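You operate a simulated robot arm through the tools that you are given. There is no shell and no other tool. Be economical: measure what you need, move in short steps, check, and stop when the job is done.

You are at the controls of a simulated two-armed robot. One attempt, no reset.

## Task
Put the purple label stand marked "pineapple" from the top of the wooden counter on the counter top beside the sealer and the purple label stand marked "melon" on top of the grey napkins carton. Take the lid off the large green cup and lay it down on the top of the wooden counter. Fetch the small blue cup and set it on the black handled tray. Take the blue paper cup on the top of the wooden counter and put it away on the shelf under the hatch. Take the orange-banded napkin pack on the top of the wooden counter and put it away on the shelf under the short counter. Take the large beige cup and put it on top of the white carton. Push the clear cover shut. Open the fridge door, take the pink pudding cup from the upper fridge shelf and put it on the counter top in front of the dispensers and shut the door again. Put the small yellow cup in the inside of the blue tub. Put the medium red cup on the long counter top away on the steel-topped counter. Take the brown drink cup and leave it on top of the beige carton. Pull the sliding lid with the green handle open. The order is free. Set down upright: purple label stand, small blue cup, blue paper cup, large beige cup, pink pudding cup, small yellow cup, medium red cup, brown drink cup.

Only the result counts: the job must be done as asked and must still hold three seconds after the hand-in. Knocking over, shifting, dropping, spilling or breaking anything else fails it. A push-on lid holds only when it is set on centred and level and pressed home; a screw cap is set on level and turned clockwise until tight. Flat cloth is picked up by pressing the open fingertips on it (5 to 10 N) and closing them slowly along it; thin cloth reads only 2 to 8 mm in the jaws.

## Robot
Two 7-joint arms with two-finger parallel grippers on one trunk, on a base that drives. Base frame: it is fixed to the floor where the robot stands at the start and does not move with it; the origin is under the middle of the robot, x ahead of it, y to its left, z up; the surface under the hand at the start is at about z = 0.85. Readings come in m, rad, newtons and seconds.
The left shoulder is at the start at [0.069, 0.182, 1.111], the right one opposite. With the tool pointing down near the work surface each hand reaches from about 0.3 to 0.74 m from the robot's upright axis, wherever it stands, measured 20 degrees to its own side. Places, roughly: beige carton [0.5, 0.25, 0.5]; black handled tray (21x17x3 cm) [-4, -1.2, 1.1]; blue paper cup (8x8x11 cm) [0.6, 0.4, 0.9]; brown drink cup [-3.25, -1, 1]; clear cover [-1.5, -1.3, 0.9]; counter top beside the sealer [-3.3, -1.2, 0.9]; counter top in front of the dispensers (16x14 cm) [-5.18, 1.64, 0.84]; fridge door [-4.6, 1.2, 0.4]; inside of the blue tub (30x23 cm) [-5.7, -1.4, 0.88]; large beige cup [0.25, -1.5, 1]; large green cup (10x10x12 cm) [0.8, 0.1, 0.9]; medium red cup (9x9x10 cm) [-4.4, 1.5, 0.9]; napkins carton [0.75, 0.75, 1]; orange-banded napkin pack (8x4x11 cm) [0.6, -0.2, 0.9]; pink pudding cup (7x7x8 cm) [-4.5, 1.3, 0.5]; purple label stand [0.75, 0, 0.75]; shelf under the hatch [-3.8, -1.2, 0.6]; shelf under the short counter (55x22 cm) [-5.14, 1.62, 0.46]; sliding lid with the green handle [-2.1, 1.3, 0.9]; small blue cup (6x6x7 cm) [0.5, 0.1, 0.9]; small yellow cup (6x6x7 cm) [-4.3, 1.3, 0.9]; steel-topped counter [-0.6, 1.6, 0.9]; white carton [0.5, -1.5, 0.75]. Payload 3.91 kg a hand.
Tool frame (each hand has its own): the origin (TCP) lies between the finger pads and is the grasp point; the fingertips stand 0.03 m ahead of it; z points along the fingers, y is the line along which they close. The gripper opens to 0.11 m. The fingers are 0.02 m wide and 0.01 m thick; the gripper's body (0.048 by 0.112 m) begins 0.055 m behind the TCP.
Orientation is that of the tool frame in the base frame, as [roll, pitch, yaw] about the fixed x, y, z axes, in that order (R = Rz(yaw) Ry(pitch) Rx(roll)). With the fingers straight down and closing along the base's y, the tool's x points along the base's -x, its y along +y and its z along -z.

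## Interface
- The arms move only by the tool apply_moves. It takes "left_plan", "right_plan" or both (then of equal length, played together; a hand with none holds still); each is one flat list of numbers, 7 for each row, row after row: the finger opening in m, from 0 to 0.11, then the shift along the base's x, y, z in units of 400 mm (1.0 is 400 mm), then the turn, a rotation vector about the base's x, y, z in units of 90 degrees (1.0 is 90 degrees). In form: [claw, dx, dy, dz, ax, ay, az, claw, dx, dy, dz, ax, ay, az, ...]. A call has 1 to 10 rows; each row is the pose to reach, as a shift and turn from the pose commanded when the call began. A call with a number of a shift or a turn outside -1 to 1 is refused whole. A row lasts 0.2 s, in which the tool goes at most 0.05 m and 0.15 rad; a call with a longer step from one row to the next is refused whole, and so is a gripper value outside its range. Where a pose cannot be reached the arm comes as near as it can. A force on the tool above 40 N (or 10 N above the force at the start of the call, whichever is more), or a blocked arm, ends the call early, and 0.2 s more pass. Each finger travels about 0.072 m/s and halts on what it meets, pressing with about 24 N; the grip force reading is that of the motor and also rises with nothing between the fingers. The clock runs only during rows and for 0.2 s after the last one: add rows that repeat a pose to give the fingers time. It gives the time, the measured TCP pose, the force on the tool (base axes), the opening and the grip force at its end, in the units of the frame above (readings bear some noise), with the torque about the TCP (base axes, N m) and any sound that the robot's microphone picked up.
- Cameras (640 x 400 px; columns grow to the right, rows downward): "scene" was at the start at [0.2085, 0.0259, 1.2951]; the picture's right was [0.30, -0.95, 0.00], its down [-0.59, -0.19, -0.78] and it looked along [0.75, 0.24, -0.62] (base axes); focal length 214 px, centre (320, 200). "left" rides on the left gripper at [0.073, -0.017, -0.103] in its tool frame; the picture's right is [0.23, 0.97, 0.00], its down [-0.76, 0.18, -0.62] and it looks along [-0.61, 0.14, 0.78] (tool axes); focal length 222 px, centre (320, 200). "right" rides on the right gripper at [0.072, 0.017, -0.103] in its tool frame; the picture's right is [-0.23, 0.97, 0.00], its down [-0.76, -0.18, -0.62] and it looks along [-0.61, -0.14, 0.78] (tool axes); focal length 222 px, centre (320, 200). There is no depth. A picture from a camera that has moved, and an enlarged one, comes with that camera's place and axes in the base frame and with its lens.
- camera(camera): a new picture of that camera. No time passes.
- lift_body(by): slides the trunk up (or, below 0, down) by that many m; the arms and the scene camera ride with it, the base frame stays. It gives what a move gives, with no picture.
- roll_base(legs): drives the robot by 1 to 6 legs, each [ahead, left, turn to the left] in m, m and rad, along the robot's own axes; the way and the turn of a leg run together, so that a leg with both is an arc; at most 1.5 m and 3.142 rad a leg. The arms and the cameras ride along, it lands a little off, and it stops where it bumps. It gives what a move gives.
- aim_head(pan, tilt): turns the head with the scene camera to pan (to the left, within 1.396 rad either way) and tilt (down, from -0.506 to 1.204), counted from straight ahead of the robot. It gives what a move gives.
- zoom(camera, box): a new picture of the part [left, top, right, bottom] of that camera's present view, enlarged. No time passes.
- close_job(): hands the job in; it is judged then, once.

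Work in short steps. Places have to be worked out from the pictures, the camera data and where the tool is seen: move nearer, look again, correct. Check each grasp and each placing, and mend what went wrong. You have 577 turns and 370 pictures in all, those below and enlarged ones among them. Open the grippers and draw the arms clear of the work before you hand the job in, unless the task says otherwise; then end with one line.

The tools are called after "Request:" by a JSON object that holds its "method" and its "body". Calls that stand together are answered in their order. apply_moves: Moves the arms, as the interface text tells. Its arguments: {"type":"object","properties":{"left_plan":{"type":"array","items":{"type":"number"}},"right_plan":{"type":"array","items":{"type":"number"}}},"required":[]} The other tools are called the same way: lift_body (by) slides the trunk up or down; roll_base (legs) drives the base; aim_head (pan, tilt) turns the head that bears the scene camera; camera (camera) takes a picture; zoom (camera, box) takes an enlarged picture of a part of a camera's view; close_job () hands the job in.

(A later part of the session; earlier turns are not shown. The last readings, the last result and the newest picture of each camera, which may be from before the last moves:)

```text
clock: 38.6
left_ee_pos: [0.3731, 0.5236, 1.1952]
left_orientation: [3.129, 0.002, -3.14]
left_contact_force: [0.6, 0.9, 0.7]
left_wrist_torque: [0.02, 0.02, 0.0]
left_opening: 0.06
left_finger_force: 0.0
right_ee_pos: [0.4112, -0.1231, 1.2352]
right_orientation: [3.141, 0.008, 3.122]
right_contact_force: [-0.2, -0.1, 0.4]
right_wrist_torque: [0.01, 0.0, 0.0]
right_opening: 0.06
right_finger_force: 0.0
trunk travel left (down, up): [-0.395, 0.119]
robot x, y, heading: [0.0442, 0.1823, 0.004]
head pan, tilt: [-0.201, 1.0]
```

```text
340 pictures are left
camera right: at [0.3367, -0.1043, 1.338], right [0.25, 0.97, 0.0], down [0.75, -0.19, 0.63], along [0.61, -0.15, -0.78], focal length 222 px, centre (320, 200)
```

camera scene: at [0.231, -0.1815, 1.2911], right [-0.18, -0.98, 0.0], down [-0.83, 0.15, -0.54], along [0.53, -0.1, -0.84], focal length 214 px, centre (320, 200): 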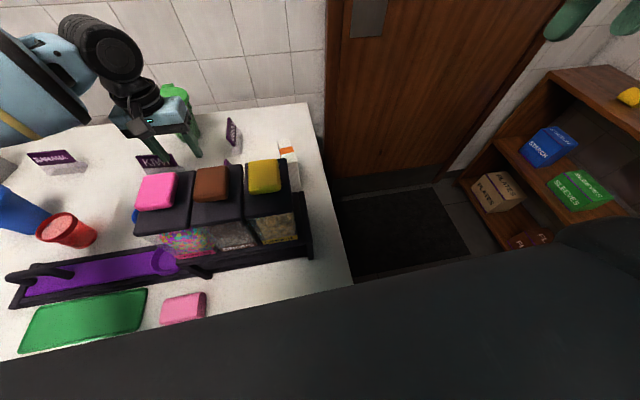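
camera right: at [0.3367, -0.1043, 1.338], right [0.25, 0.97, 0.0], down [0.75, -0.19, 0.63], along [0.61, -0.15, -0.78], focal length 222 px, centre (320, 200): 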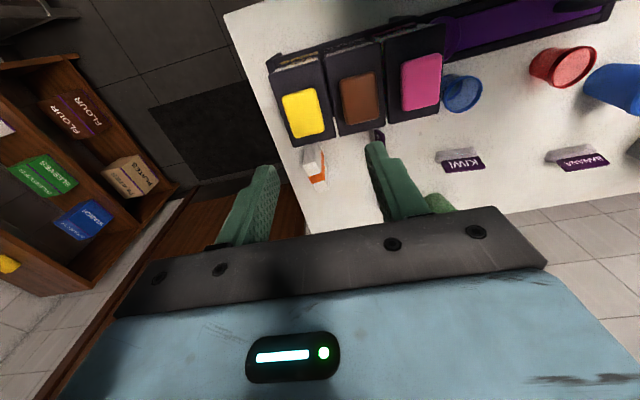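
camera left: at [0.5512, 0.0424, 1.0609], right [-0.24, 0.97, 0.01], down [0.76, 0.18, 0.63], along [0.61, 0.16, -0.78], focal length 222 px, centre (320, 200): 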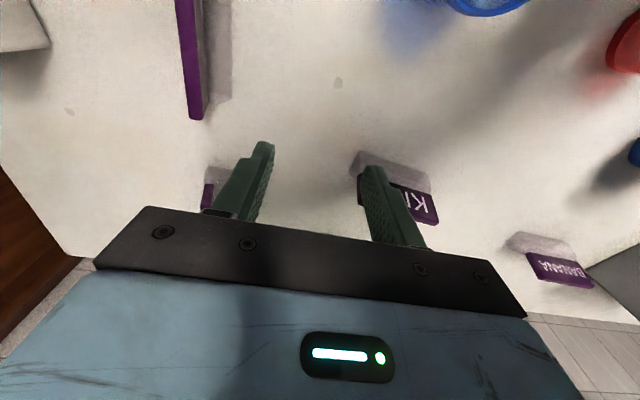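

Base at (0.044,0.182). I move the right hand tool-down to above the melon stand.

Request:
{"method": "apply_moves", "body": {"right_plan": [0.06, 0.1, 0.03, 0, 0, 0, 0, 0.06, 0.2, 0.06, 0, 0, 0, 0, 0.06, 0.3, 0.09, 0, 0, 0, 0, 0.06, 0.4, 0.12, 0, 0, 0, 0, 0.06, 0.5, 0.15, -0.05, 0, 0, 0, 0.06, 0.6, 0.18, -0.1, 0, 0, 0, 0.06, 0.68, 0.21, -0.18, 0, 0, 0, 0.06, 0.75, 0.23, -0.27, 0, 0, 0, 0.06, 0.8, 0.23, -0.38, 0, 0, 0, 0.06, 0.8, 0.23, -0.4, 0, 0, 0]}}

Request:
{"method": "camera", "body": {"camera": "right"}}

Request:
{"method": "camera", "body": {"camera": "scene"}}

```text
clock: 40.8
left_ee_pos: [0.3747, 0.523, 1.1955]
left_orientation: [3.13, 0.001, -3.141]
left_contact_force: [-0.5, -0.2, -0.2]
left_wrist_torque: [0.01, 0.01, -0.01]
left_opening: 0.0602
left_finger_force: 0.1
right_ee_pos: [0.7294, -0.0279, 1.0718]
right_orientation: [-3.14, 0.009, 3.121]
right_contact_force: [0.2, 0.0, 0.4]
right_wrist_torque: [-0.03, 0.0, -0.01]
right_opening: 0.06
right_finger_force: 0.0
trunk travel left (down, up): [-0.395, 0.119]
robot x, y, heading: [0.0433, 0.1779, 0.004]
head pan, tilt: [-0.201, 1.0]
```

```text
339 pictures are left
camera right: at [0.6559, -0.0106, 1.1756], right [0.25, 0.97, 0.0], down [0.75, -0.19, 0.63], along [0.61, -0.15, -0.78], focal length 222 px, centre (320, 200)
```

right: 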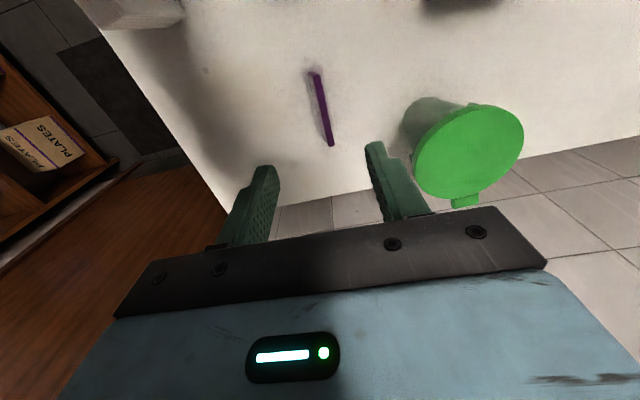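

```text
338 pictures are left
camera scene: at [0.2282, 0.1672, 1.2916], right [-0.19, -0.98, 0.0], down [-0.83, 0.16, -0.54], along [0.53, -0.1, -0.84], focal length 214 px, centre (320, 200)
```

scene: 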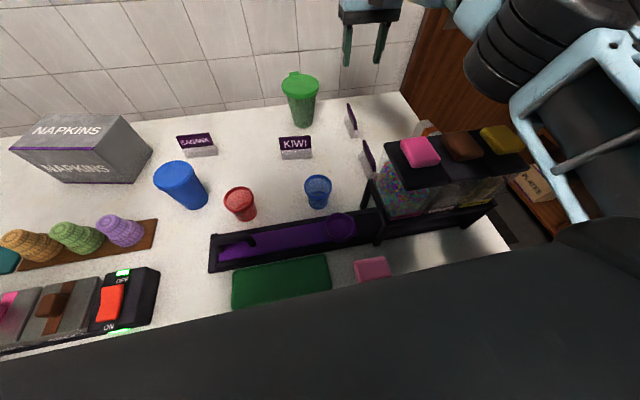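

Tool-down now reaches; panel centre is (0.74,-0.026). I lift the trunk 4 cm for forearm clearance, then lower the hand in two stages.

Request:
{"method": "lift_body", "body": {"by": 0.04}}

Request:
{"method": "apply_moves", "body": {"right_plan": [0.06, 0.01, 0, -0.1, 0, 0, 0, 0.06, 0.01, 0, -0.2, 0, 0, 0, 0.06, 0.01, 0, -0.3, 0, 0, 0, 0.06, 0.01, 0, -0.3, 0, 0, 0]}}

Request:
{"method": "camera", "body": {"camera": "scene"}}

Request:
{"method": "camera", "body": {"camera": "right"}}

```text
clock: 41.6
left_ee_pos: [0.3744, 0.5233, 1.2363]
left_orientation: [3.129, -0.001, -3.141]
left_contact_force: [0.0, -0.4, 0.0]
left_wrist_torque: [0.01, 0.03, 0.03]
left_opening: 0.0601
left_finger_force: 0.1
right_ee_pos: [0.7265, -0.0307, 1.1264]
right_orientation: [-3.141, 0.026, 3.122]
right_contact_force: [0.2, -0.1, -0.3]
right_wrist_torque: [0.0, 0.02, 0.01]
right_opening: 0.0601
right_finger_force: 0.0
trunk travel left (down, up): [-0.435, 0.079]
robot x, y, heading: [0.0372, 0.1779, 0.003]
head pan, tilt: [-0.201, 1.0]
```

```text
clock: 42.6
left_ee_pos: [0.3746, 0.523, 1.2369]
left_orientation: [3.13, 0.001, -3.141]
left_contact_force: [0.0, -0.7, 0.9]
left_wrist_torque: [-0.02, 0.02, 0.02]
left_opening: 0.06
left_finger_force: 0.1
right_ee_pos: [0.729, -0.0273, 1.0073]
right_orientation: [-3.141, 0.028, 3.122]
right_contact_force: [0.0, -0.1, 0.2]
right_wrist_torque: [0.0, 0.02, 0.01]
right_opening: 0.0599
right_finger_force: 0.2
trunk travel left (down, up): [-0.435, 0.079]
robot x, y, heading: [0.0412, 0.1788, 0.006]
head pan, tilt: [-0.201, 1.0]
```

```text
337 pictures are left
camera scene: at [0.2071, 0.1675, 1.3391], right [-0.19, -0.98, 0.0], down [-0.83, 0.16, -0.54], along [0.53, -0.11, -0.84], focal length 214 px, centre (320, 200)
```

scene: 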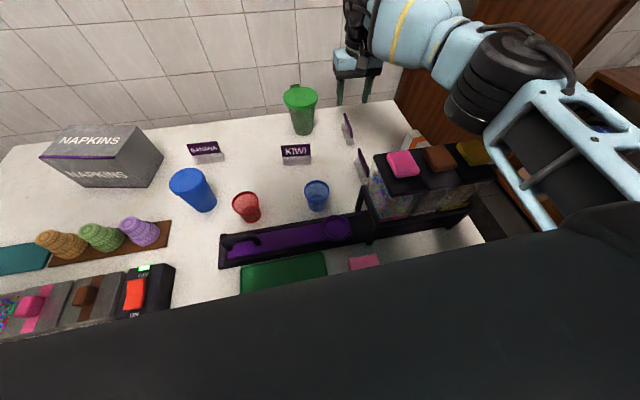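

```text
336 pictures are left
camera right: at [0.6545, -0.0093, 1.1088], right [0.25, 0.97, 0.01], down [0.74, -0.19, 0.64], along [0.63, -0.15, -0.77], focal length 222 px, centre (320, 200)
```

right: 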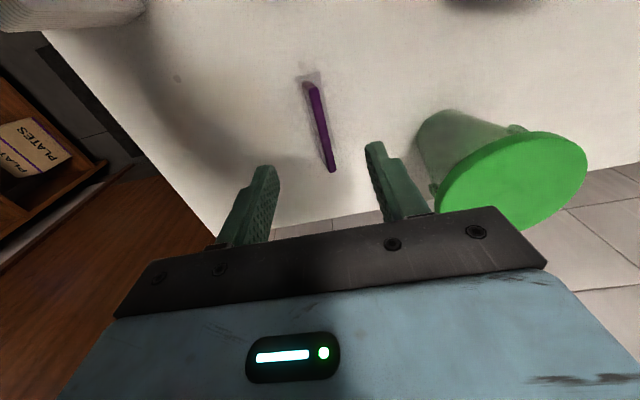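

All clear so far; I lower the remaining 0.107 m to straddle the panel.

Request:
{"method": "apply_moves", "body": {"right_plan": [0.06, 0.015, 0, -0.09, 0, 0, 0, 0.06, 0.015, 0, -0.18, 0, 0, 0, 0.06, 0.015, 0, -0.265, 0, 0, 0, 0.06, 0.015, 0, -0.265, 0, 0, 0]}}

Request:
{"method": "camera", "body": {"camera": "right"}}

Request:
{"method": "camera", "body": {"camera": "scene"}}

```text
clock: 43.6
left_ee_pos: [0.374, 0.5227, 1.2353]
left_orientation: [3.128, 0.002, -3.14]
left_contact_force: [-0.6, -0.5, 0.6]
left_wrist_torque: [0.01, 0.01, -0.03]
left_opening: 0.0599
left_finger_force: 0.1
right_ee_pos: [0.7356, -0.0287, 0.9013]
right_orientation: [3.141, 0.028, 3.121]
right_contact_force: [0.6, -1.1, 0.2]
right_wrist_torque: [0.0, 0.01, 0.01]
right_opening: 0.0603
right_finger_force: 0.1
trunk travel left (down, up): [-0.435, 0.079]
robot x, y, heading: [0.0403, 0.1794, 0.005]
head pan, tilt: [-0.201, 1.0]
```

```text
335 pictures are left
camera right: at [0.6617, -0.0118, 1.0031], right [0.25, 0.97, 0.01], down [0.74, -0.19, 0.64], along [0.63, -0.15, -0.77], focal length 222 px, centre (320, 200)
```

right: 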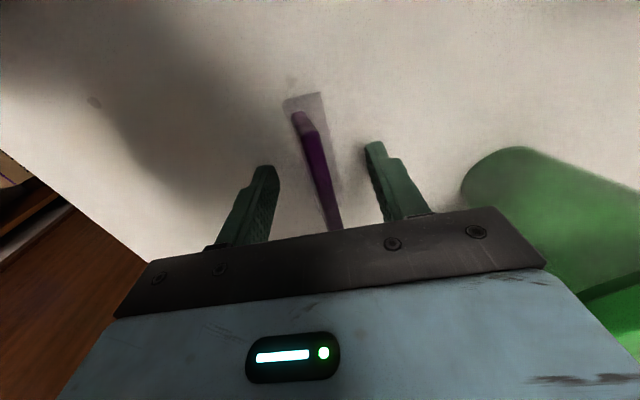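

```text
334 pictures are left
camera scene: at [0.2071, 0.1669, 1.3391], right [-0.19, -0.98, 0.0], down [-0.83, 0.16, -0.54], along [0.53, -0.1, -0.84], focal length 214 px, centre (320, 200)
```

scene: 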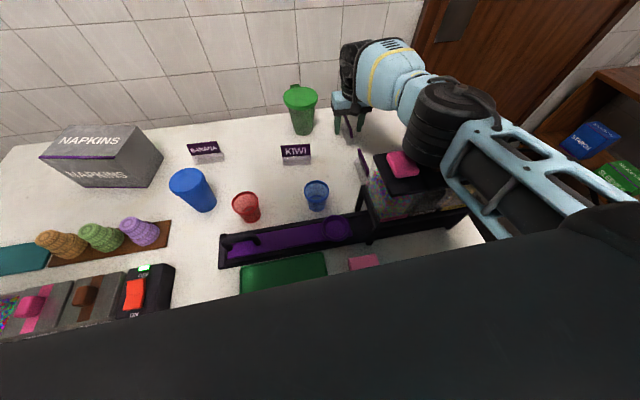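

Fingers straddle the panel. I close and then check grip.

Request:
{"method": "apply_moves", "body": {"right_plan": [0.045, 0, 0, 0, 0, 0, 0, 0.03, 0, 0, 0, 0, 0, 0, 0.015, 0, 0, 0, 0, 0, 0, 0.0, 0, 0, 0, 0, 0, 0, 0.0, 0, 0, 0, 0, 0, 0, 0.0, 0, 0, 0, 0, 0, 0]}}

Request:
{"method": "camera", "body": {"camera": "right"}}

```text
clock: 45.0
left_ee_pos: [0.3739, 0.5237, 1.2358]
left_orientation: [3.129, 0.001, -3.141]
left_contact_force: [-0.4, -0.6, 0.6]
left_wrist_torque: [-0.02, 0.0, 0.02]
left_opening: 0.0598
left_finger_force: 0.1
right_ee_pos: [0.7366, -0.0289, 0.9003]
right_orientation: [-3.141, 0.03, 3.122]
right_contact_force: [0.5, 0.2, 3.0]
right_wrist_torque: [-0.05, 0.06, 0.0]
right_opening: 0.0176
right_finger_force: 24.1
trunk travel left (down, up): [-0.435, 0.079]
robot x, y, heading: [0.0425, 0.1767, -0.0]
head pan, tilt: [-0.201, 1.0]
```

```text
333 pictures are left
camera right: at [0.6618, -0.0114, 1.0035], right [0.25, 0.97, 0.01], down [0.74, -0.19, 0.64], along [0.63, -0.15, -0.77], focal length 222 px, centre (320, 200)
```

right: 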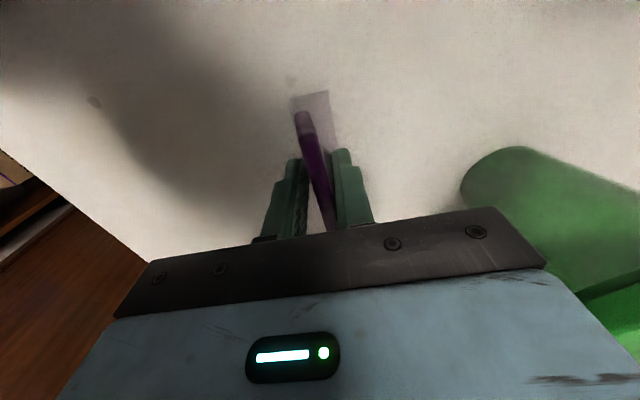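

Grip holds at 17.6 mm (panel). I lift it straight up and check that it comes along.

Request:
{"method": "apply_moves", "body": {"right_plan": [0.0, 0, 0, 0.06, 0, 0, 0, 0.0, 0, 0, 0.15, 0, 0, 0, 0.0, 0, 0, 0.26, 0, 0, 0, 0.0, 0, 0, 0.37, 0, 0, 0, 0, -0.02, 0, 0.47, 0, 0, 0, 0, -0.08, 0, 0.55, 0, 0, 0, 0, -0.18, 0, 0.6, 0, 0, 0, 0, -0.28, 0, 0.6, 0, 0, 0]}}

Request:
{"method": "camera", "body": {"camera": "right"}}

Request:
{"method": "camera", "body": {"camera": "scene"}}

```text
clock: 46.9
left_ee_pos: [0.3742, 0.5239, 1.2373]
left_orientation: [3.129, 0.002, -3.14]
left_contact_force: [0.2, 0.3, -0.8]
left_wrist_torque: [0.04, -0.01, 0.0]
left_opening: 0.0598
left_finger_force: 0.1
right_ee_pos: [0.6221, -0.0323, 1.1434]
right_orientation: [-3.141, 0.028, 3.12]
right_contact_force: [0.1, 0.2, -0.4]
right_wrist_torque: [-0.01, 0.0, -0.01]
right_opening: 0.0176
right_finger_force: 23.8
trunk travel left (down, up): [-0.435, 0.079]
robot x, y, heading: [0.0421, 0.1818, 0.008]
head pan, tilt: [-0.201, 1.0]
```

```text
332 pictures are left
camera right: at [0.5477, -0.0153, 1.2464], right [0.25, 0.97, 0.01], down [0.74, -0.19, 0.64], along [0.62, -0.15, -0.77], focal length 222 px, centre (320, 200)
```

right: 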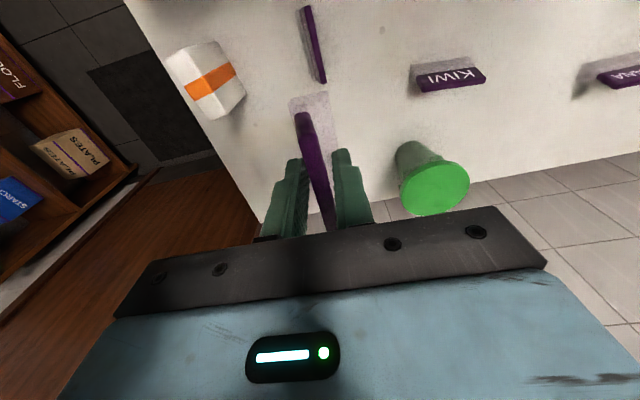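

```text
331 pictures are left
camera scene: at [0.2069, 0.1667, 1.3391], right [-0.19, -0.98, 0.0], down [-0.83, 0.16, -0.54], along [0.53, -0.1, -0.84], focal length 214 px, centre (320, 200)
```

scene: 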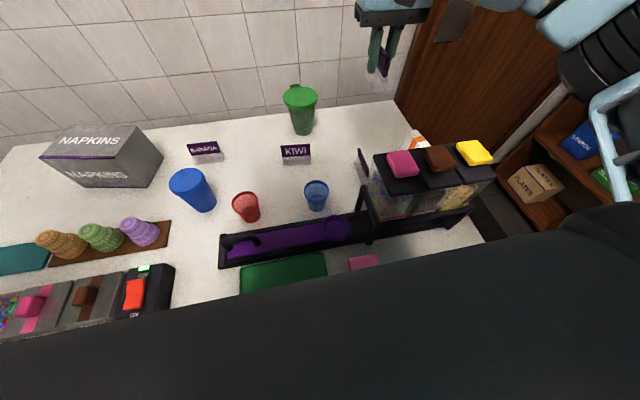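

Melon is held clear. I pull the right hand back and up, then drive left toward the napkins carton.

Request:
{"method": "apply_moves", "body": {"right_plan": [0, -0.1, -0.05, 0.03, 0, 0, 0, 0, -0.2, -0.1, 0.06, 0, 0, 0, 0, -0.3, -0.1, 0.1, 0, 0, 0, 0, -0.4, -0.1, 0.15, 0, 0, 0]}}

Request:
{"method": "roll_base", "body": {"legs": [[-0.06, 0, 0], [0, 0.6, 0]]}}

Request:
{"method": "aim_head", "body": {"pan": 0, "tilt": 0.8}}

Request:
{"method": "camera", "body": {"camera": "scene"}}

Request:
{"method": "camera", "body": {"camera": "right"}}

```text
clock: 47.9
left_ee_pos: [0.3724, 0.5234, 1.2367]
left_orientation: [3.131, 0.001, -3.14]
left_contact_force: [-0.7, 0.6, -0.1]
left_wrist_torque: [0.02, -0.02, 0.03]
left_opening: 0.0597
left_finger_force: 0.0
right_ee_pos: [0.4632, -0.0721, 1.2006]
right_orientation: [3.14, 0.028, 3.12]
right_contact_force: [0.1, -0.4, 0.0]
right_wrist_torque: [-0.04, -0.03, 0.0]
right_opening: 0.0175
right_finger_force: 24.2
trunk travel left (down, up): [-0.435, 0.079]
robot x, y, heading: [0.0417, 0.1831, 0.004]
head pan, tilt: [-0.201, 1.0]
```

```text
clock: 54.0
left_ee_pos: [0.2996, 1.1191, 1.2356]
left_orientation: [3.13, 0.0, -3.12]
left_contact_force: [-0.3, 0.3, 0.5]
left_wrist_torque: [0.02, 0.0, -0.02]
left_opening: 0.0602
left_finger_force: 0.1
right_ee_pos: [0.4026, 0.5255, 1.1998]
right_orientation: [3.141, 0.027, -3.14]
right_contact_force: [1.0, -1.0, -1.5]
right_wrist_torque: [0.0, 0.01, -0.04]
right_opening: 0.0168
right_finger_force: 24.3
trunk travel left (down, up): [-0.435, 0.079]
robot x, y, heading: [-0.0247, 0.7709, 0.028]
head pan, tilt: [-0.201, 1.0]
```

```text
clock: 54.8
left_ee_pos: [0.2991, 1.1191, 1.236]
left_orientation: [3.13, 0.0, -3.12]
left_contact_force: [0.7, 0.4, 0.2]
left_wrist_torque: [0.0, 0.0, -0.01]
left_opening: 0.0601
left_finger_force: 0.2
right_ee_pos: [0.4033, 0.5255, 1.2016]
right_orientation: [3.141, 0.027, -3.139]
right_contact_force: [-0.4, -0.3, -0.9]
right_wrist_torque: [0.03, 0.0, 0.0]
right_opening: 0.0169
right_finger_force: 24.0
trunk travel left (down, up): [-0.435, 0.079]
robot x, y, heading: [-0.0266, 0.7683, 0.032]
head pan, tilt: [0.0, 0.799]
```

```text
330 pictures are left
camera scene: at [0.1513, 0.7732, 1.3541], right [0.03, -1.0, 0.0], down [-0.72, -0.02, -0.7], along [0.7, 0.02, -0.72], focal length 214 px, centre (320, 200)
```

scene: 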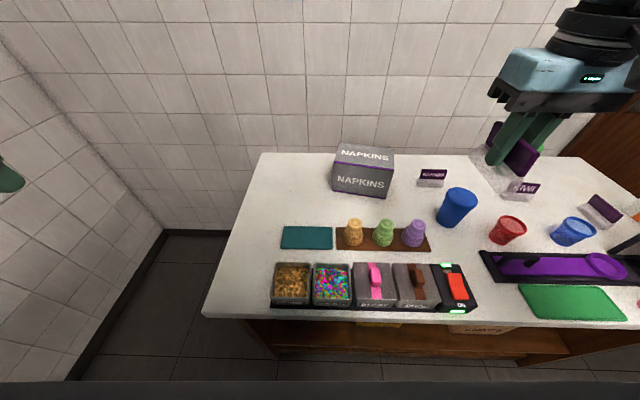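

```text
329 pictures are left
camera right: at [0.327, 0.5423, 1.3032], right [0.23, 0.97, 0.01], down [0.75, -0.18, 0.64], along [0.63, -0.14, -0.77], focal length 222 px, centre (320, 200)
```

right: 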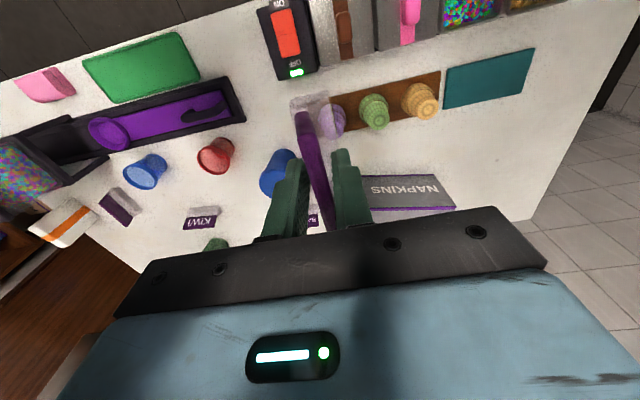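

Carton top is at about z 0.96, centred near (0.737,0.646), turned ~-15°. I rotate the held stand +75° so that it lies along the carton's long side.

Request:
{"method": "apply_moves", "body": {"right_plan": [0, 0, 0, 0, 0, 0, 0.09, 0, 0, 0, 0, 0, 0, 0.18, 0, 0, 0, 0, 0, 0, 0.27, 0, 0, 0, 0, 0, 0, 0.36, 0, 0, 0, 0, 0, 0, 0.45, 0, 0, 0, 0, 0, 0, 0.54, 0, 0, 0, 0, 0, 0, 0.63, 0, 0, 0, 0, 0, 0, 0.72, 0, 0, 0, 0, 0, 0, 0.8, 0, 0, 0, 0, 0, 0, 0.8]}}

Request:
{"method": "roll_base", "body": {"legs": [[0.06, 0.07, -0.03]]}}

Request:
{"method": "camera", "body": {"camera": "scene"}}

```text
clock: 57.0
left_ee_pos: [0.2992, 1.1183, 1.2359]
left_orientation: [3.129, 0.001, -3.12]
left_contact_force: [-0.5, -1.0, 0.4]
left_wrist_torque: [0.03, 0.0, -0.01]
left_opening: 0.0597
left_finger_force: 0.0
right_ee_pos: [0.3568, 0.5649, 1.1874]
right_orientation: [3.141, 0.027, -1.884]
right_contact_force: [0.2, -0.1, -1.1]
right_wrist_torque: [0.0, 0.02, 0.02]
right_opening: 0.0167
right_finger_force: 23.5
right hand out of reach, approached as far as the arm can: row 8, 9, 10
trunk travel left (down, up): [-0.435, 0.079]
robot x, y, heading: [-0.0291, 0.7637, 0.024]
head pan, tilt: [0.0, 0.799]
```

```text
clock: 58.3
left_ee_pos: [0.3677, 1.1808, 1.2357]
left_orientation: [3.129, 0.002, 3.137]
left_contact_force: [0.4, 1.0, -0.4]
left_wrist_torque: [-0.01, -0.04, 0.01]
left_opening: 0.0601
left_finger_force: 0.1
right_ee_pos: [0.4106, 0.6261, 1.1903]
right_orientation: [-3.14, 0.026, -1.914]
right_contact_force: [0.0, 0.0, -0.7]
right_wrist_torque: [-0.03, 0.02, -0.01]
right_opening: 0.017
right_finger_force: 24.1
trunk travel left (down, up): [-0.435, 0.079]
robot x, y, heading: [0.033, 0.8385, -0.001]
head pan, tilt: [0.0, 0.799]
```

```text
328 pictures are left
camera scene: at [0.2101, 0.8396, 1.3542], right [0.0, -1.0, 0.0], down [-0.72, 0.0, -0.7], along [0.7, 0.0, -0.72], focal length 214 px, centre (320, 200)
```

scene: 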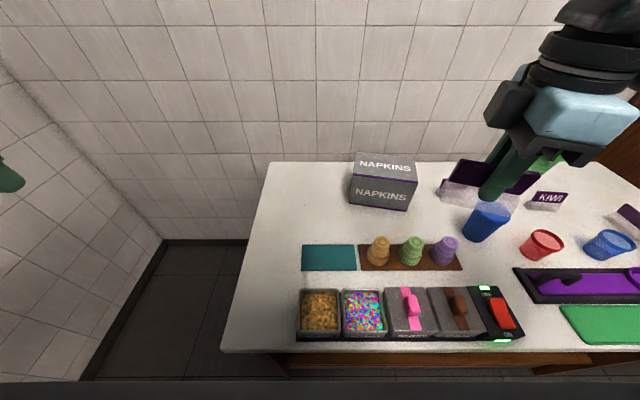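

Carton top is centred ≈(0.724,0.644), z≈0.97. I move the stand above it.

Request:
{"method": "apply_moves", "body": {"right_plan": [0, 0.1, 0, 0, 0, 0, 0, 0, 0.2, 0.01, 0, 0, 0, 0, 0, 0.3, 0.02, 0, 0, 0, 0, 0, 0.4, 0.03, 0, 0, 0, 0, 0, 0.5, 0.04, -0.04, 0, 0, 0, 0, 0.6, 0.045, -0.1, 0, 0, 0, 0, 0.68, 0.045, -0.18, 0, 0, 0, 0, 0.75, 0.045, -0.26, 0, 0, 0, 0, 0.783, 0.045, -0.3, 0, 0, 0, 0, 0.783, 0.045, -0.3, 0, 0, 0]}}

Request:
{"method": "camera", "body": {"camera": "scene"}}

Request:
{"method": "camera", "body": {"camera": "right"}}

```text
clock: 60.5
left_ee_pos: [0.3681, 1.1805, 1.2358]
left_orientation: [3.13, 0.002, 3.136]
left_contact_force: [-0.4, 0.8, -0.1]
left_wrist_torque: [-0.01, -0.01, 0.0]
left_opening: 0.0601
left_finger_force: 0.0
right_ee_pos: [0.481, 0.7279, 1.1291]
right_orientation: [-3.139, 0.025, -1.916]
right_contact_force: [0.1, -0.9, -0.6]
right_wrist_torque: [0.02, 0.0, 0.01]
right_opening: 0.0163
right_finger_force: 23.8
right hand out of reach, approached as far as the arm can: row 1, 2, 3, 4, 5, 6, 7, 8, 9, 10
trunk travel left (down, up): [-0.435, 0.079]
robot x, y, heading: [0.0326, 0.8378, -0.004]
head pan, tilt: [0.0, 0.799]
```

```text
327 pictures are left
camera scene: at [0.2103, 0.8399, 1.3541], right [0.0, -1.0, 0.0], down [-0.72, 0.0, -0.7], along [0.7, 0.0, -0.72], focal length 214 px, centre (320, 200)
```

scene: 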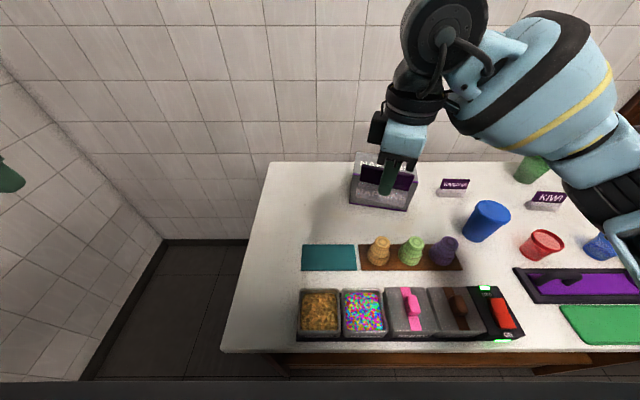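

```text
326 pictures are left
camera right: at [0.4409, 0.6613, 1.2306], right [-0.84, 0.54, 0.01], down [0.42, 0.64, 0.64], along [0.35, 0.54, -0.77], focal length 222 px, centre (320, 200)
```

right: 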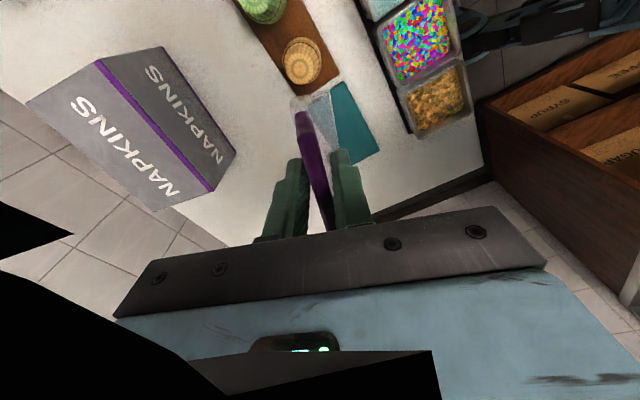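

The wrist limit in this yaw drags the arm sideways. I go back and try turning the other way (-105° overall) instead.

Request:
{"method": "apply_moves", "body": {"right_plan": [0, -0.05, -0.05, 0.05, 0, 0, -0.08, 0, -0.1, -0.12, 0.12, 0, 0, -0.17, 0, -0.15, -0.2, 0.18, 0, 0, -0.26, 0, -0.15, -0.25, 0.18, 0, 0, -0.35, 0, -0.15, -0.28, 0.18, 0, 0, -0.44, 0, -0.15, -0.28, 0.18, 0, 0, -0.53, 0, -0.15, -0.28, 0.18, 0, 0, -0.62, 0, -0.15, -0.28, 0.18, 0, 0, -0.71, 0, -0.15, -0.28, 0.18, 0, 0, -0.78, 0, -0.15, -0.28, 0.18, 0, 0, -0.78]}}

Request:
{"method": "apply_moves", "body": {"right_plan": [0, 0, 0, 0, 0, 0, -0.09, 0, 0, 0, 0, 0, 0, -0.18, 0, 0, 0, 0, 0, 0, -0.27, 0, 0, 0, 0, 0, 0, -0.36, 0, 0, 0, 0, 0, 0, -0.45, 0, 0, 0, 0, 0, 0, -0.54, 0, 0, 0, 0, 0, 0, -0.63, 0, 0, 0, 0, 0, 0, -0.72, 0, 0, 0, 0, 0, 0, -0.81, 0, 0, 0, 0, 0, 0, -0.9]}}

```text
clock: 62.7
left_ee_pos: [0.3663, 1.1812, 1.2364]
left_orientation: [3.131, 0.002, 3.135]
left_contact_force: [-1.7, 0.0, 0.1]
left_wrist_torque: [0.04, -0.01, -0.01]
left_opening: 0.06
left_finger_force: 0.2
right_ee_pos: [0.4169, 0.6059, 1.1938]
right_orientation: [-3.139, 0.025, -3.138]
right_contact_force: [0.3, -0.3, -1.1]
right_wrist_torque: [0.01, 0.02, -0.02]
right_opening: 0.0163
right_finger_force: 23.6
trunk travel left (down, up): [-0.435, 0.079]
robot x, y, heading: [0.0306, 0.839, -0.003]
head pan, tilt: [0.0, 0.799]
```

```text
clock: 64.9
left_ee_pos: [0.3672, 1.1817, 1.2372]
left_orientation: [3.13, 0.001, 3.136]
left_contact_force: [0.2, 0.0, 0.1]
left_wrist_torque: [0.0, -0.03, -0.01]
left_opening: 0.0596
left_finger_force: 0.0
right_ee_pos: [0.417, 0.6075, 1.1949]
right_orientation: [-3.141, 0.026, 1.728]
right_contact_force: [-0.1, 0.1, -0.7]
right_wrist_torque: [-0.02, -0.03, 0.0]
right_opening: 0.0163
right_finger_force: 23.8
trunk travel left (down, up): [-0.435, 0.079]
robot x, y, heading: [0.0342, 0.8432, 0.002]
head pan, tilt: [0.0, 0.799]
```

That direction works. I add the rest of the turn and move over the carton.

Request:
{"method": "apply_moves", "body": {"right_plan": [0, 0.1, 0, 0, 0, 0, -0.08, 0, 0.2, 0.02, 0, 0, 0, -0.16, 0, 0.3, 0.03, 0, 0, 0, -0.22, 0, 0.4, 0.04, 0, 0, 0, -0.22, 0, 0.5, 0.05, -0.04, 0, 0, -0.22, 0, 0.6, 0.06, -0.1, 0, 0, -0.22, 0, 0.68, 0.07, -0.18, 0, 0, -0.22, 0, 0.74, 0.08, -0.26, 0, 0, -0.22, 0, 0.768, 0.09, -0.3, 0, 0, -0.22, 0, 0.768, 0.09, -0.3, 0, 0, -0.22]}}

Request:
{"method": "camera", "body": {"camera": "scene"}}

Request:
{"method": "camera", "body": {"camera": "right"}}

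```text
clock: 67.1
left_ee_pos: [0.3673, 1.1811, 1.236]
left_orientation: [3.13, -0.001, 3.136]
left_contact_force: [0.1, -1.1, -0.5]
left_wrist_torque: [0.03, 0.03, 0.02]
left_opening: 0.0601
left_finger_force: 0.0
right_ee_pos: [0.7182, 0.6426, 1.0722]
right_orientation: [-3.141, 0.027, 1.386]
right_contact_force: [-0.2, -0.2, -0.9]
right_wrist_torque: [-0.03, 0.05, 0.02]
right_opening: 0.0158
right_finger_force: 24.4
right hand out of reach, approached as far as the arm can: row 9, 10
trunk travel left (down, up): [-0.435, 0.079]
robot x, y, heading: [0.0328, 0.8403, -0.003]
head pan, tilt: [0.0, 0.799]
```

```text
325 pictures are left
camera scene: at [0.2107, 0.8396, 1.3541], right [0.0, -1.0, 0.0], down [-0.72, 0.0, -0.7], along [0.7, 0.0, -0.72], focal length 214 px, centre (320, 200)
```

scene: 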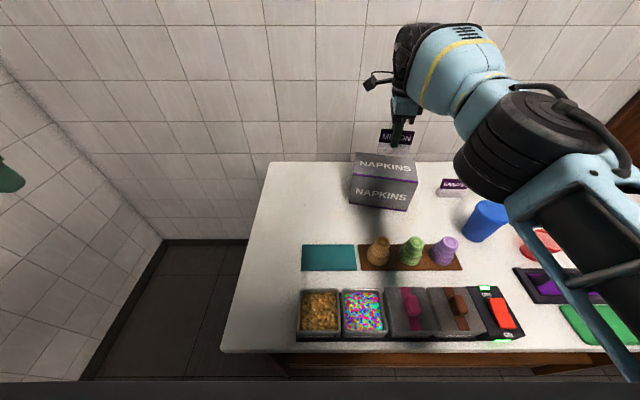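

```text
324 pictures are left
camera right: at [0.749, 0.7127, 1.1739], right [0.92, -0.4, 0.01], down [-0.31, -0.7, 0.64], along [-0.25, -0.59, -0.77], focal length 222 px, centre (320, 200)
```

right: 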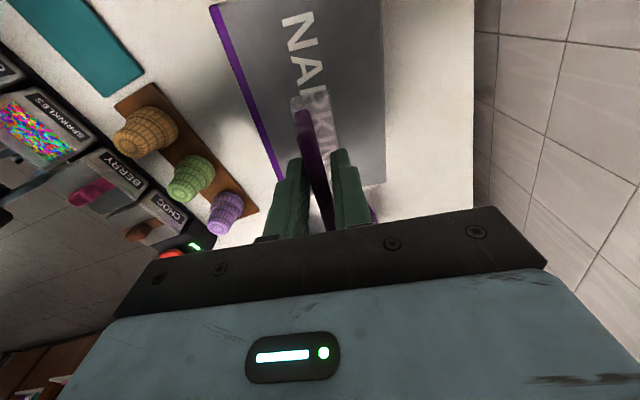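

Well aligned over the carton. I lower gently toward contact.

Request:
{"method": "apply_moves", "body": {"right_plan": [0, 0, 0, -0.05, 0, 0, 0, 0, 0, 0, -0.09, 0, 0, 0, 0, 0, 0, -0.1, 0, 0, 0]}}

Request:
{"method": "zoom", "body": {"camera": "scene", "box": [330, 100, 450, 220]}}

```text
clock: 67.9
left_ee_pos: [0.367, 1.1826, 1.2357]
left_orientation: [3.13, 0.001, 3.137]
left_contact_force: [-0.9, 0.2, 0.0]
left_wrist_torque: [-0.01, 0.01, -0.01]
left_opening: 0.0601
left_finger_force: 0.0
right_ee_pos: [0.7178, 0.6414, 1.0342]
right_orientation: [-3.138, 0.026, 1.386]
right_contact_force: [-0.1, -0.7, -1.3]
right_wrist_torque: [0.01, -0.01, -0.01]
right_opening: 0.0159
right_finger_force: 23.8
trunk travel left (down, up): [-0.435, 0.079]
robot x, y, heading: [0.0291, 0.8414, -0.001]
head pan, tilt: [0.0, 0.799]
```

```text
3.33 times, centred on (390, 160) of scene
camera zoom: at [0.2102, 0.8396, 1.3542], right [0.0, -1.0, 0.0], down [-0.72, 0.0, -0.7], along [0.7, 0.0, -0.72], focal length 715 px, centre (87, 333)
```

zoom: 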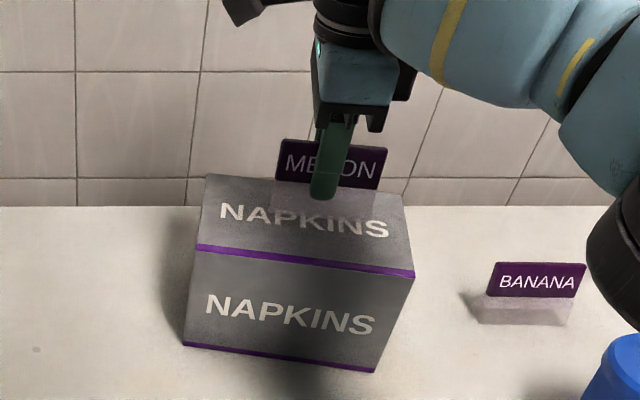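

Still just above; I keep lowering in small steps to feel contact.

Request:
{"method": "apply_moves", "body": {"right_plan": [0, 0, 0, -0.015, 0, 0, 0, 0, 0, 0, -0.03, 0, 0, 0, 0, 0, 0, -0.03, 0, 0, 0]}}

Request:
{"method": "zoom", "body": {"camera": "scene", "box": [330, 100, 450, 220]}}

```text
clock: 68.7
left_ee_pos: [0.3652, 1.1806, 1.2365]
left_orientation: [3.131, 0.001, 3.135]
left_contact_force: [-0.7, 0.0, -0.5]
left_wrist_torque: [0.0, 0.0, -0.01]
left_opening: 0.0602
left_finger_force: 0.0
right_ee_pos: [0.7191, 0.6421, 1.0244]
right_orientation: [3.138, 0.027, 1.387]
right_contact_force: [1.2, 0.6, 10.2]
right_wrist_torque: [0.12, 0.01, 0.01]
right_opening: 0.0158
right_finger_force: 23.9
trunk travel left (down, up): [-0.435, 0.079]
robot x, y, heading: [0.0316, 0.8417, -0.002]
head pan, tilt: [0.0, 0.799]
```

```text
3.33 times, centred on (390, 160) of scene
camera zoom: at [0.2094, 0.8402, 1.3545], right [0.0, -1.0, 0.0], down [-0.72, 0.0, -0.7], along [0.7, 0.0, -0.72], focal length 715 px, centre (87, 333)
```

zoom: 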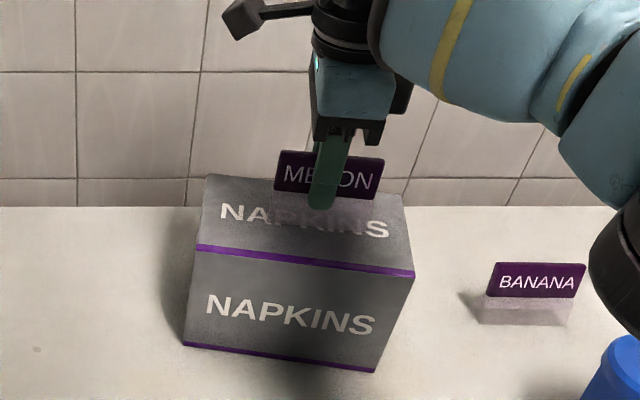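

Contact (10 N). I release slowly, then raise.

Request:
{"method": "apply_moves", "body": {"right_plan": [0.02, 0, 0, 0.003, 0, 0, 0, 0.03, 0, 0, 0.003, 0, 0, 0, 0.045, 0, 0, 0.003, 0, 0, 0, 0.06, 0, 0, 0.003, 0, 0, 0, 0.06, 0, 0, 0.1, 0, 0, 0, 0.06, 0, 0, 0.2, 0, 0, 0, 0.06, 0, 0, 0.3, 0, 0, 0, 0.06, -0.1, 0, 0.38, 0, 0, 0, 0.06, -0.2, 0, 0.42, 0, 0, 0]}}

Request:
{"method": "zoom", "body": {"camera": "scene", "box": [330, 100, 450, 220]}}

```text
refused: row 8 steps farther than a row can; nothing moved
```

```text
3.33 times, centred on (390, 160) of scene
camera zoom: at [0.2094, 0.8402, 1.3545], right [0.0, -1.0, 0.0], down [-0.72, 0.0, -0.7], along [0.7, 0.0, -0.72], focal length 715 px, centre (87, 333)
```

zoom: 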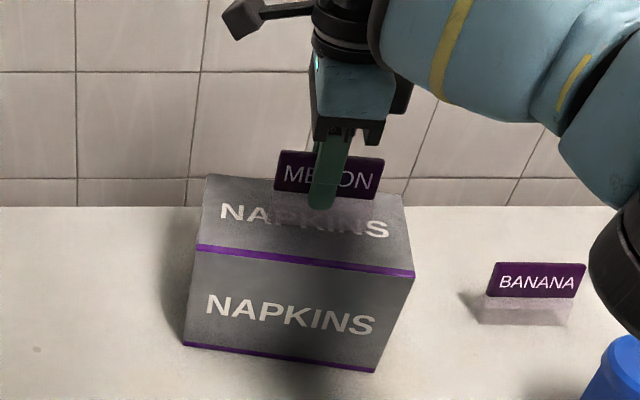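

Same release with a smaller last step.

Request:
{"method": "apply_moves", "body": {"right_plan": [0.02, 0, 0, 0.003, 0, 0, 0, 0.03, 0, 0, 0.003, 0, 0, 0, 0.045, 0, 0, 0.003, 0, 0, 0, 0.06, 0, 0, 0.003, 0, 0, 0, 0.06, 0, 0, 0.1, 0, 0, 0, 0.06, 0, 0, 0.2, 0, 0, 0, 0.06, 0, 0, 0.3, 0, 0, 0, 0.06, -0.08, 0, 0.36, 0, 0, 0, 0.06, -0.18, 0, 0.42, 0, 0, 0]}}

Request:
{"method": "zoom", "body": {"camera": "scene", "box": [330, 100, 450, 220]}}

```text
clock: 70.7
left_ee_pos: [0.366, 1.1808, 1.2363]
left_orientation: [3.129, 0.001, 3.136]
left_contact_force: [0.6, 0.3, 0.4]
left_wrist_torque: [0.05, 0.0, -0.02]
left_opening: 0.06
left_finger_force: 0.1
right_ee_pos: [0.6445, 0.6414, 1.1901]
right_orientation: [3.141, 0.027, 1.382]
right_contact_force: [0.3, -0.1, 0.1]
right_wrist_torque: [0.0, 0.01, 0.0]
right_opening: 0.0598
right_finger_force: 0.1
right hand out of reach, approached as far as the arm can: row 6, 7
trunk travel left (down, up): [-0.435, 0.079]
robot x, y, heading: [0.0332, 0.8385, 0.0]
head pan, tilt: [0.0, 0.799]
```

```text
3.33 times, centred on (390, 160) of scene
camera zoom: at [0.2089, 0.8392, 1.3544], right [0.0, -1.0, 0.0], down [-0.72, 0.0, -0.7], along [0.7, 0.0, -0.72], focal length 715 px, centre (87, 333)
```

zoom: 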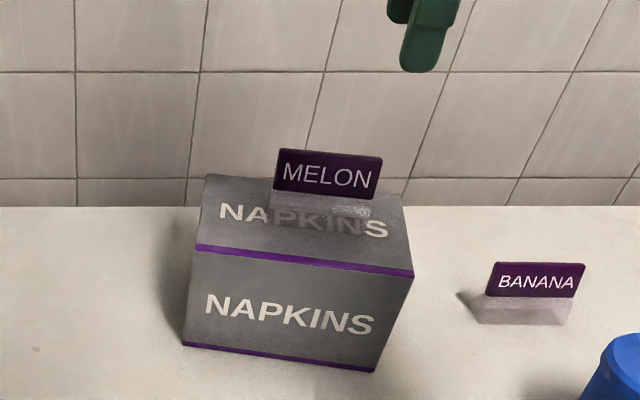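

Melon stands well. Now the green cup's lid: cup at about (0.795,0.117), lid top z≈0.976. I turn the right wrist back while retracting and drive right.

Request:
{"method": "apply_moves", "body": {"right_plan": [0.08, -0.1, -0.03, 0.02, 0, 0, 0.09, 0.1, -0.2, -0.06, 0.02, 0, 0, 0.18, 0.11, -0.3, -0.08, 0.02, 0, 0, 0.27, 0.11, -0.4, -0.1, 0.02, 0, 0, 0.36, 0.11, -0.5, -0.1, 0.02, 0, 0, 0.45, 0.11, -0.5, -0.1, 0.02, 0, 0, 0.54, 0.11, -0.5, -0.1, 0.02, 0, 0, 0.63, 0.11, -0.5, -0.1, 0.02, 0, 0, 0.72, 0.11, -0.5, -0.1, 0.02, 0, 0, 0.81, 0.11, -0.5, -0.1, 0.02, 0, 0, 0.9]}}

Request:
{"method": "apply_moves", "body": {"right_plan": [0.11, 0, 0, 0, 0, 0, 0.09, 0.11, 0, 0, 0, 0, 0, 0.18, 0.11, 0, 0, 0, 0, 0, 0.22, 0.11, 0, 0, 0, 0, 0, 0.22]}}

Request:
{"method": "roll_base", "body": {"legs": [[-0.03, 0, 0], [0, -0.52, 0], [0.03, 0, 0]]}}

Request:
{"method": "camera", "body": {"camera": "scene"}}

```text
clock: 72.9
left_ee_pos: [0.3668, 1.1806, 1.2359]
left_orientation: [3.131, 0.001, 3.136]
left_contact_force: [0.2, 0.5, -0.2]
left_wrist_torque: [-0.01, -0.01, -0.03]
left_opening: 0.06
left_finger_force: 0.1
right_ee_pos: [0.4461, 0.6001, 1.1988]
right_orientation: [-3.139, 0.026, 2.801]
right_contact_force: [0.3, 0.7, 0.2]
right_wrist_torque: [0.04, -0.02, -0.02]
right_opening: 0.1098
right_finger_force: 0.1
trunk travel left (down, up): [-0.435, 0.079]
robot x, y, heading: [0.03, 0.8382, -0.001]
head pan, tilt: [0.0, 0.799]
```

```text
clock: 73.9
left_ee_pos: [0.3667, 1.1804, 1.2353]
left_orientation: [3.129, 0.001, 3.136]
left_contact_force: [0.2, -1.1, 0.6]
left_wrist_torque: [-0.01, 0.0, 0.0]
left_opening: 0.0599
left_finger_force: 0.2
right_ee_pos: [0.4461, 0.6008, 1.1977]
right_orientation: [3.141, 0.028, -3.136]
right_contact_force: [-0.5, 0.6, -0.5]
right_wrist_torque: [-0.01, -0.01, -0.01]
right_opening: 0.11
right_finger_force: 0.1
trunk travel left (down, up): [-0.435, 0.079]
robot x, y, heading: [0.0305, 0.8408, -0.004]
head pan, tilt: [0.0, 0.799]
```

```text
clock: 79.8
left_ee_pos: [0.3642, 0.6574, 1.2373]
left_orientation: [3.13, 0.003, 3.127]
left_contact_force: [0.0, -0.1, 0.8]
left_wrist_torque: [0.0, -0.01, -0.03]
left_opening: 0.0599
left_finger_force: 0.0
right_ee_pos: [0.4379, 0.0772, 1.1981]
right_orientation: [-3.141, 0.029, 3.137]
right_contact_force: [-0.5, 0.1, 0.5]
right_wrist_torque: [0.03, 0.01, -0.01]
right_opening: 0.1099
right_finger_force: 0.0
trunk travel left (down, up): [-0.435, 0.079]
robot x, y, heading: [0.0284, 0.3192, -0.009]
head pan, tilt: [0.0, 0.799]
```

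```text
319 pictures are left
camera scene: at [0.2046, 0.3168, 1.3545], right [-0.01, -1.0, 0.0], down [-0.72, 0.01, -0.7], along [0.7, -0.01, -0.72], focal length 214 px, centre (320, 200)
```

scene: 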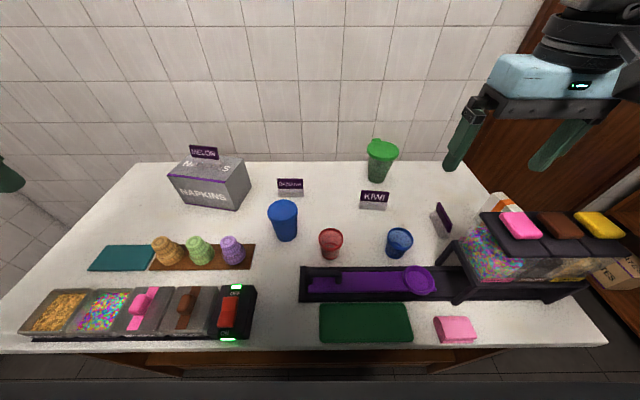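

Base at (0.028,0.319). I bring the right hand forward behind/above the lid and look with the wrist camera.

Request:
{"method": "apply_moves", "body": {"right_plan": [0.11, 0.1, 0.02, 0, 0, 0, 0, 0.11, 0.2, 0.04, 0, 0, 0, 0, 0.11, 0.3, 0.06, 0, 0, 0, 0, 0.11, 0.4, 0.075, 0, 0, -0.05, 0, 0.11, 0.5, 0.075, -0.02, 0, -0.1, 0, 0.11, 0.6, 0.075, -0.06, 0, -0.15, 0, 0.11, 0.66, 0.075, -0.12, 0, -0.2, 0, 0.11, 0.7, 0.075, -0.2, 0, -0.25, 0, 0.11, 0.72, 0.075, -0.25, 0, -0.25, 0]}}

Request:
{"method": "camera", "body": {"camera": "right"}}

```text
clock: 81.8
left_ee_pos: [0.3665, 0.6572, 1.2367]
left_orientation: [3.129, 0.002, 3.127]
left_contact_force: [0.0, 0.2, 0.2]
left_wrist_torque: [-0.02, -0.01, 0.01]
left_opening: 0.0599
left_finger_force: 0.0
right_ee_pos: [0.7285, 0.1059, 1.0968]
right_orientation: [3.141, 0.42, 3.136]
right_contact_force: [-0.9, -0.1, 0.5]
right_wrist_torque: [0.0, 0.01, 0.05]
right_opening: 0.1101
right_finger_force: 0.2
trunk travel left (down, up): [-0.435, 0.079]
robot x, y, heading: [0.0278, 0.3192, -0.009]
head pan, tilt: [0.0, 0.799]
```

```text
318 pictures are left
camera right: at [0.6203, 0.1235, 1.1621], right [0.21, 0.97, 0.09], down [0.44, -0.18, 0.88], along [0.87, -0.15, -0.47], focal length 222 px, centre (320, 200)
```

right: 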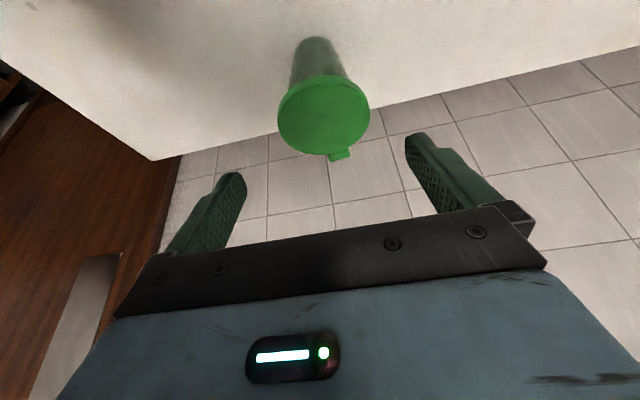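

Lid centre ≈(0.785,0.1085), diameter ≈0.097. I nudge the base ahead and lower to just above the lid to verify centring.

Request:
{"method": "roll_base", "body": {"legs": [[0.015, 0, 0.006]]}}

Request:
{"method": "apply_moves", "body": {"right_plan": [0.11, 0.03, 0.005, -0.07, 0, 0, 0, 0.11, 0.07, 0.005, -0.14, 0, 0, 0, 0.11, 0.1, 0.005, -0.17, 0, 0, 0, 0.11, 0.1, 0.005, -0.17, 0, 0, 0]}}

Request:
{"method": "camera", "body": {"camera": "right"}}

Request:
{"method": "zoom", "body": {"camera": "scene", "box": [320, 90, 480, 190]}}

```text
clock: 82.6
left_ee_pos: [0.3766, 0.6586, 1.2365]
left_orientation: [3.129, 0.004, 3.133]
left_contact_force: [-0.1, 1.1, -0.1]
left_wrist_torque: [0.04, 0.0, -0.04]
left_opening: 0.0601
left_finger_force: 0.0
right_ee_pos: [0.7427, 0.1113, 1.0982]
right_orientation: [3.141, 0.423, -3.14]
right_contact_force: [1.0, -0.3, 0.2]
right_wrist_torque: [0.0, -0.01, 0.01]
right_opening: 0.11
right_finger_force: 0.1
trunk travel left (down, up): [-0.435, 0.079]
robot x, y, heading: [0.0428, 0.3227, -0.005]
head pan, tilt: [0.0, 0.799]
```

```text
clock: 83.6
left_ee_pos: [0.3777, 0.6582, 1.2368]
left_orientation: [3.129, 0.002, 3.132]
left_contact_force: [-0.1, -0.3, 0.6]
left_wrist_torque: [0.01, 0.01, 0.02]
left_opening: 0.0597
left_finger_force: 0.0
right_ee_pos: [0.7856, 0.1126, 1.0283]
right_orientation: [3.141, 0.42, -3.141]
right_contact_force: [-0.3, 0.2, 0.2]
right_wrist_torque: [0.02, 0.01, 0.01]
right_opening: 0.11
right_finger_force: 0.1
trunk travel left (down, up): [-0.435, 0.079]
robot x, y, heading: [0.0413, 0.3183, -0.007]
head pan, tilt: [0.0, 0.799]
```

```text
317 pictures are left
camera right: at [0.6774, 0.1287, 1.0948], right [0.21, 0.97, 0.09], down [0.44, -0.18, 0.88], along [0.87, -0.14, -0.47], focal length 222 px, centre (320, 200)
```

right: 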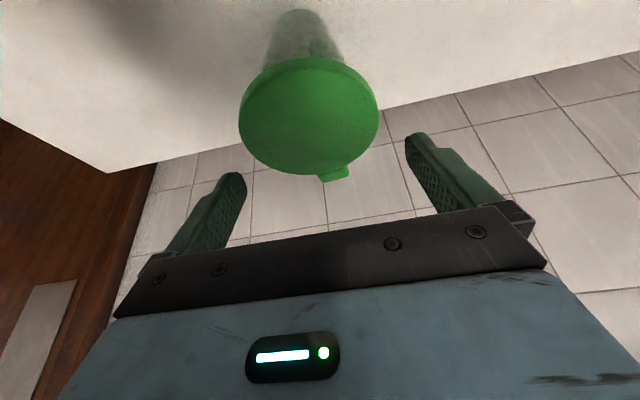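

```text
4.00 times, centred on (400, 140) of scene
camera zoom: at [0.2203, 0.3174, 1.3542], right [0.0, -1.0, 0.0], down [-0.72, 0.0, -0.7], along [0.7, 0.0, -0.72], focal length 858 px, centre (0, 440)
```

zoom: 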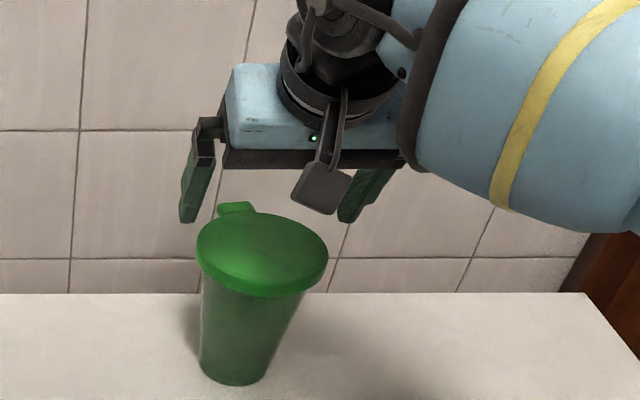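

Lid centre refined to (0.781,0.1105), top ≈0.972. I descend so the pads sit at the rim.

Request:
{"method": "apply_moves", "body": {"right_plan": [0.11, -0.01, -0.005, -0.05, 0, 0, 0, 0.11, -0.01, -0.005, -0.1, 0, 0, 0, 0.11, -0.01, -0.005, -0.15, 0, 0, 0, 0.11, -0.01, -0.005, -0.15, 0, 0, 0]}}

Request:
{"method": "camera", "body": {"camera": "right"}}

Request:
{"method": "zoom", "body": {"camera": "scene", "box": [320, 90, 480, 190]}}

```text
clock: 84.6
left_ee_pos: [0.3774, 0.6588, 1.2354]
left_orientation: [3.129, 0.001, 3.133]
left_contact_force: [-0.3, -0.8, 0.6]
left_wrist_torque: [0.0, 0.02, -0.02]
left_opening: 0.0601
left_finger_force: 0.1
right_ee_pos: [0.7785, 0.1099, 0.9702]
right_orientation: [3.14, 0.421, -3.141]
right_contact_force: [-0.2, -0.2, -0.2]
right_wrist_torque: [0.0, 0.0, 0.03]
right_opening: 0.11
right_finger_force: 0.1
trunk travel left (down, up): [-0.435, 0.079]
robot x, y, heading: [0.0416, 0.3168, -0.008]
head pan, tilt: [0.0, 0.799]
```

```text
315 pictures are left
camera right: at [0.6702, 0.126, 1.036], right [0.21, 0.97, 0.09], down [0.44, -0.18, 0.88], along [0.87, -0.14, -0.47], focal length 222 px, centre (320, 200)
```

right: 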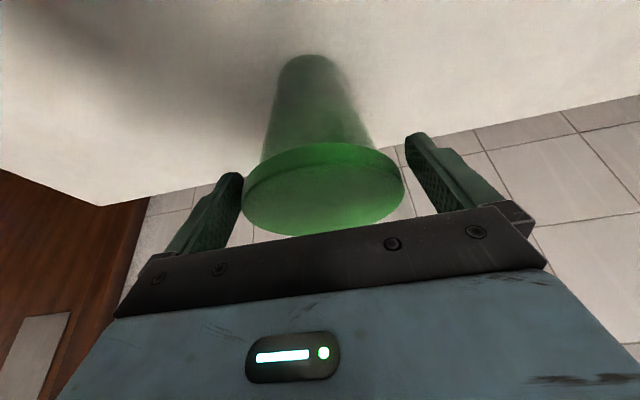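

```text
4.00 times, centred on (400, 140) of scene
camera zoom: at [0.2205, 0.3176, 1.3542], right [0.0, -1.0, 0.0], down [-0.72, 0.0, -0.7], along [0.7, 0.0, -0.72], focal length 858 px, centre (0, 440)
```

zoom: 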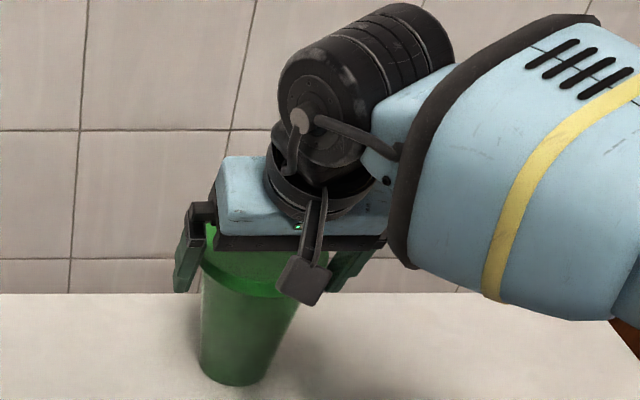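

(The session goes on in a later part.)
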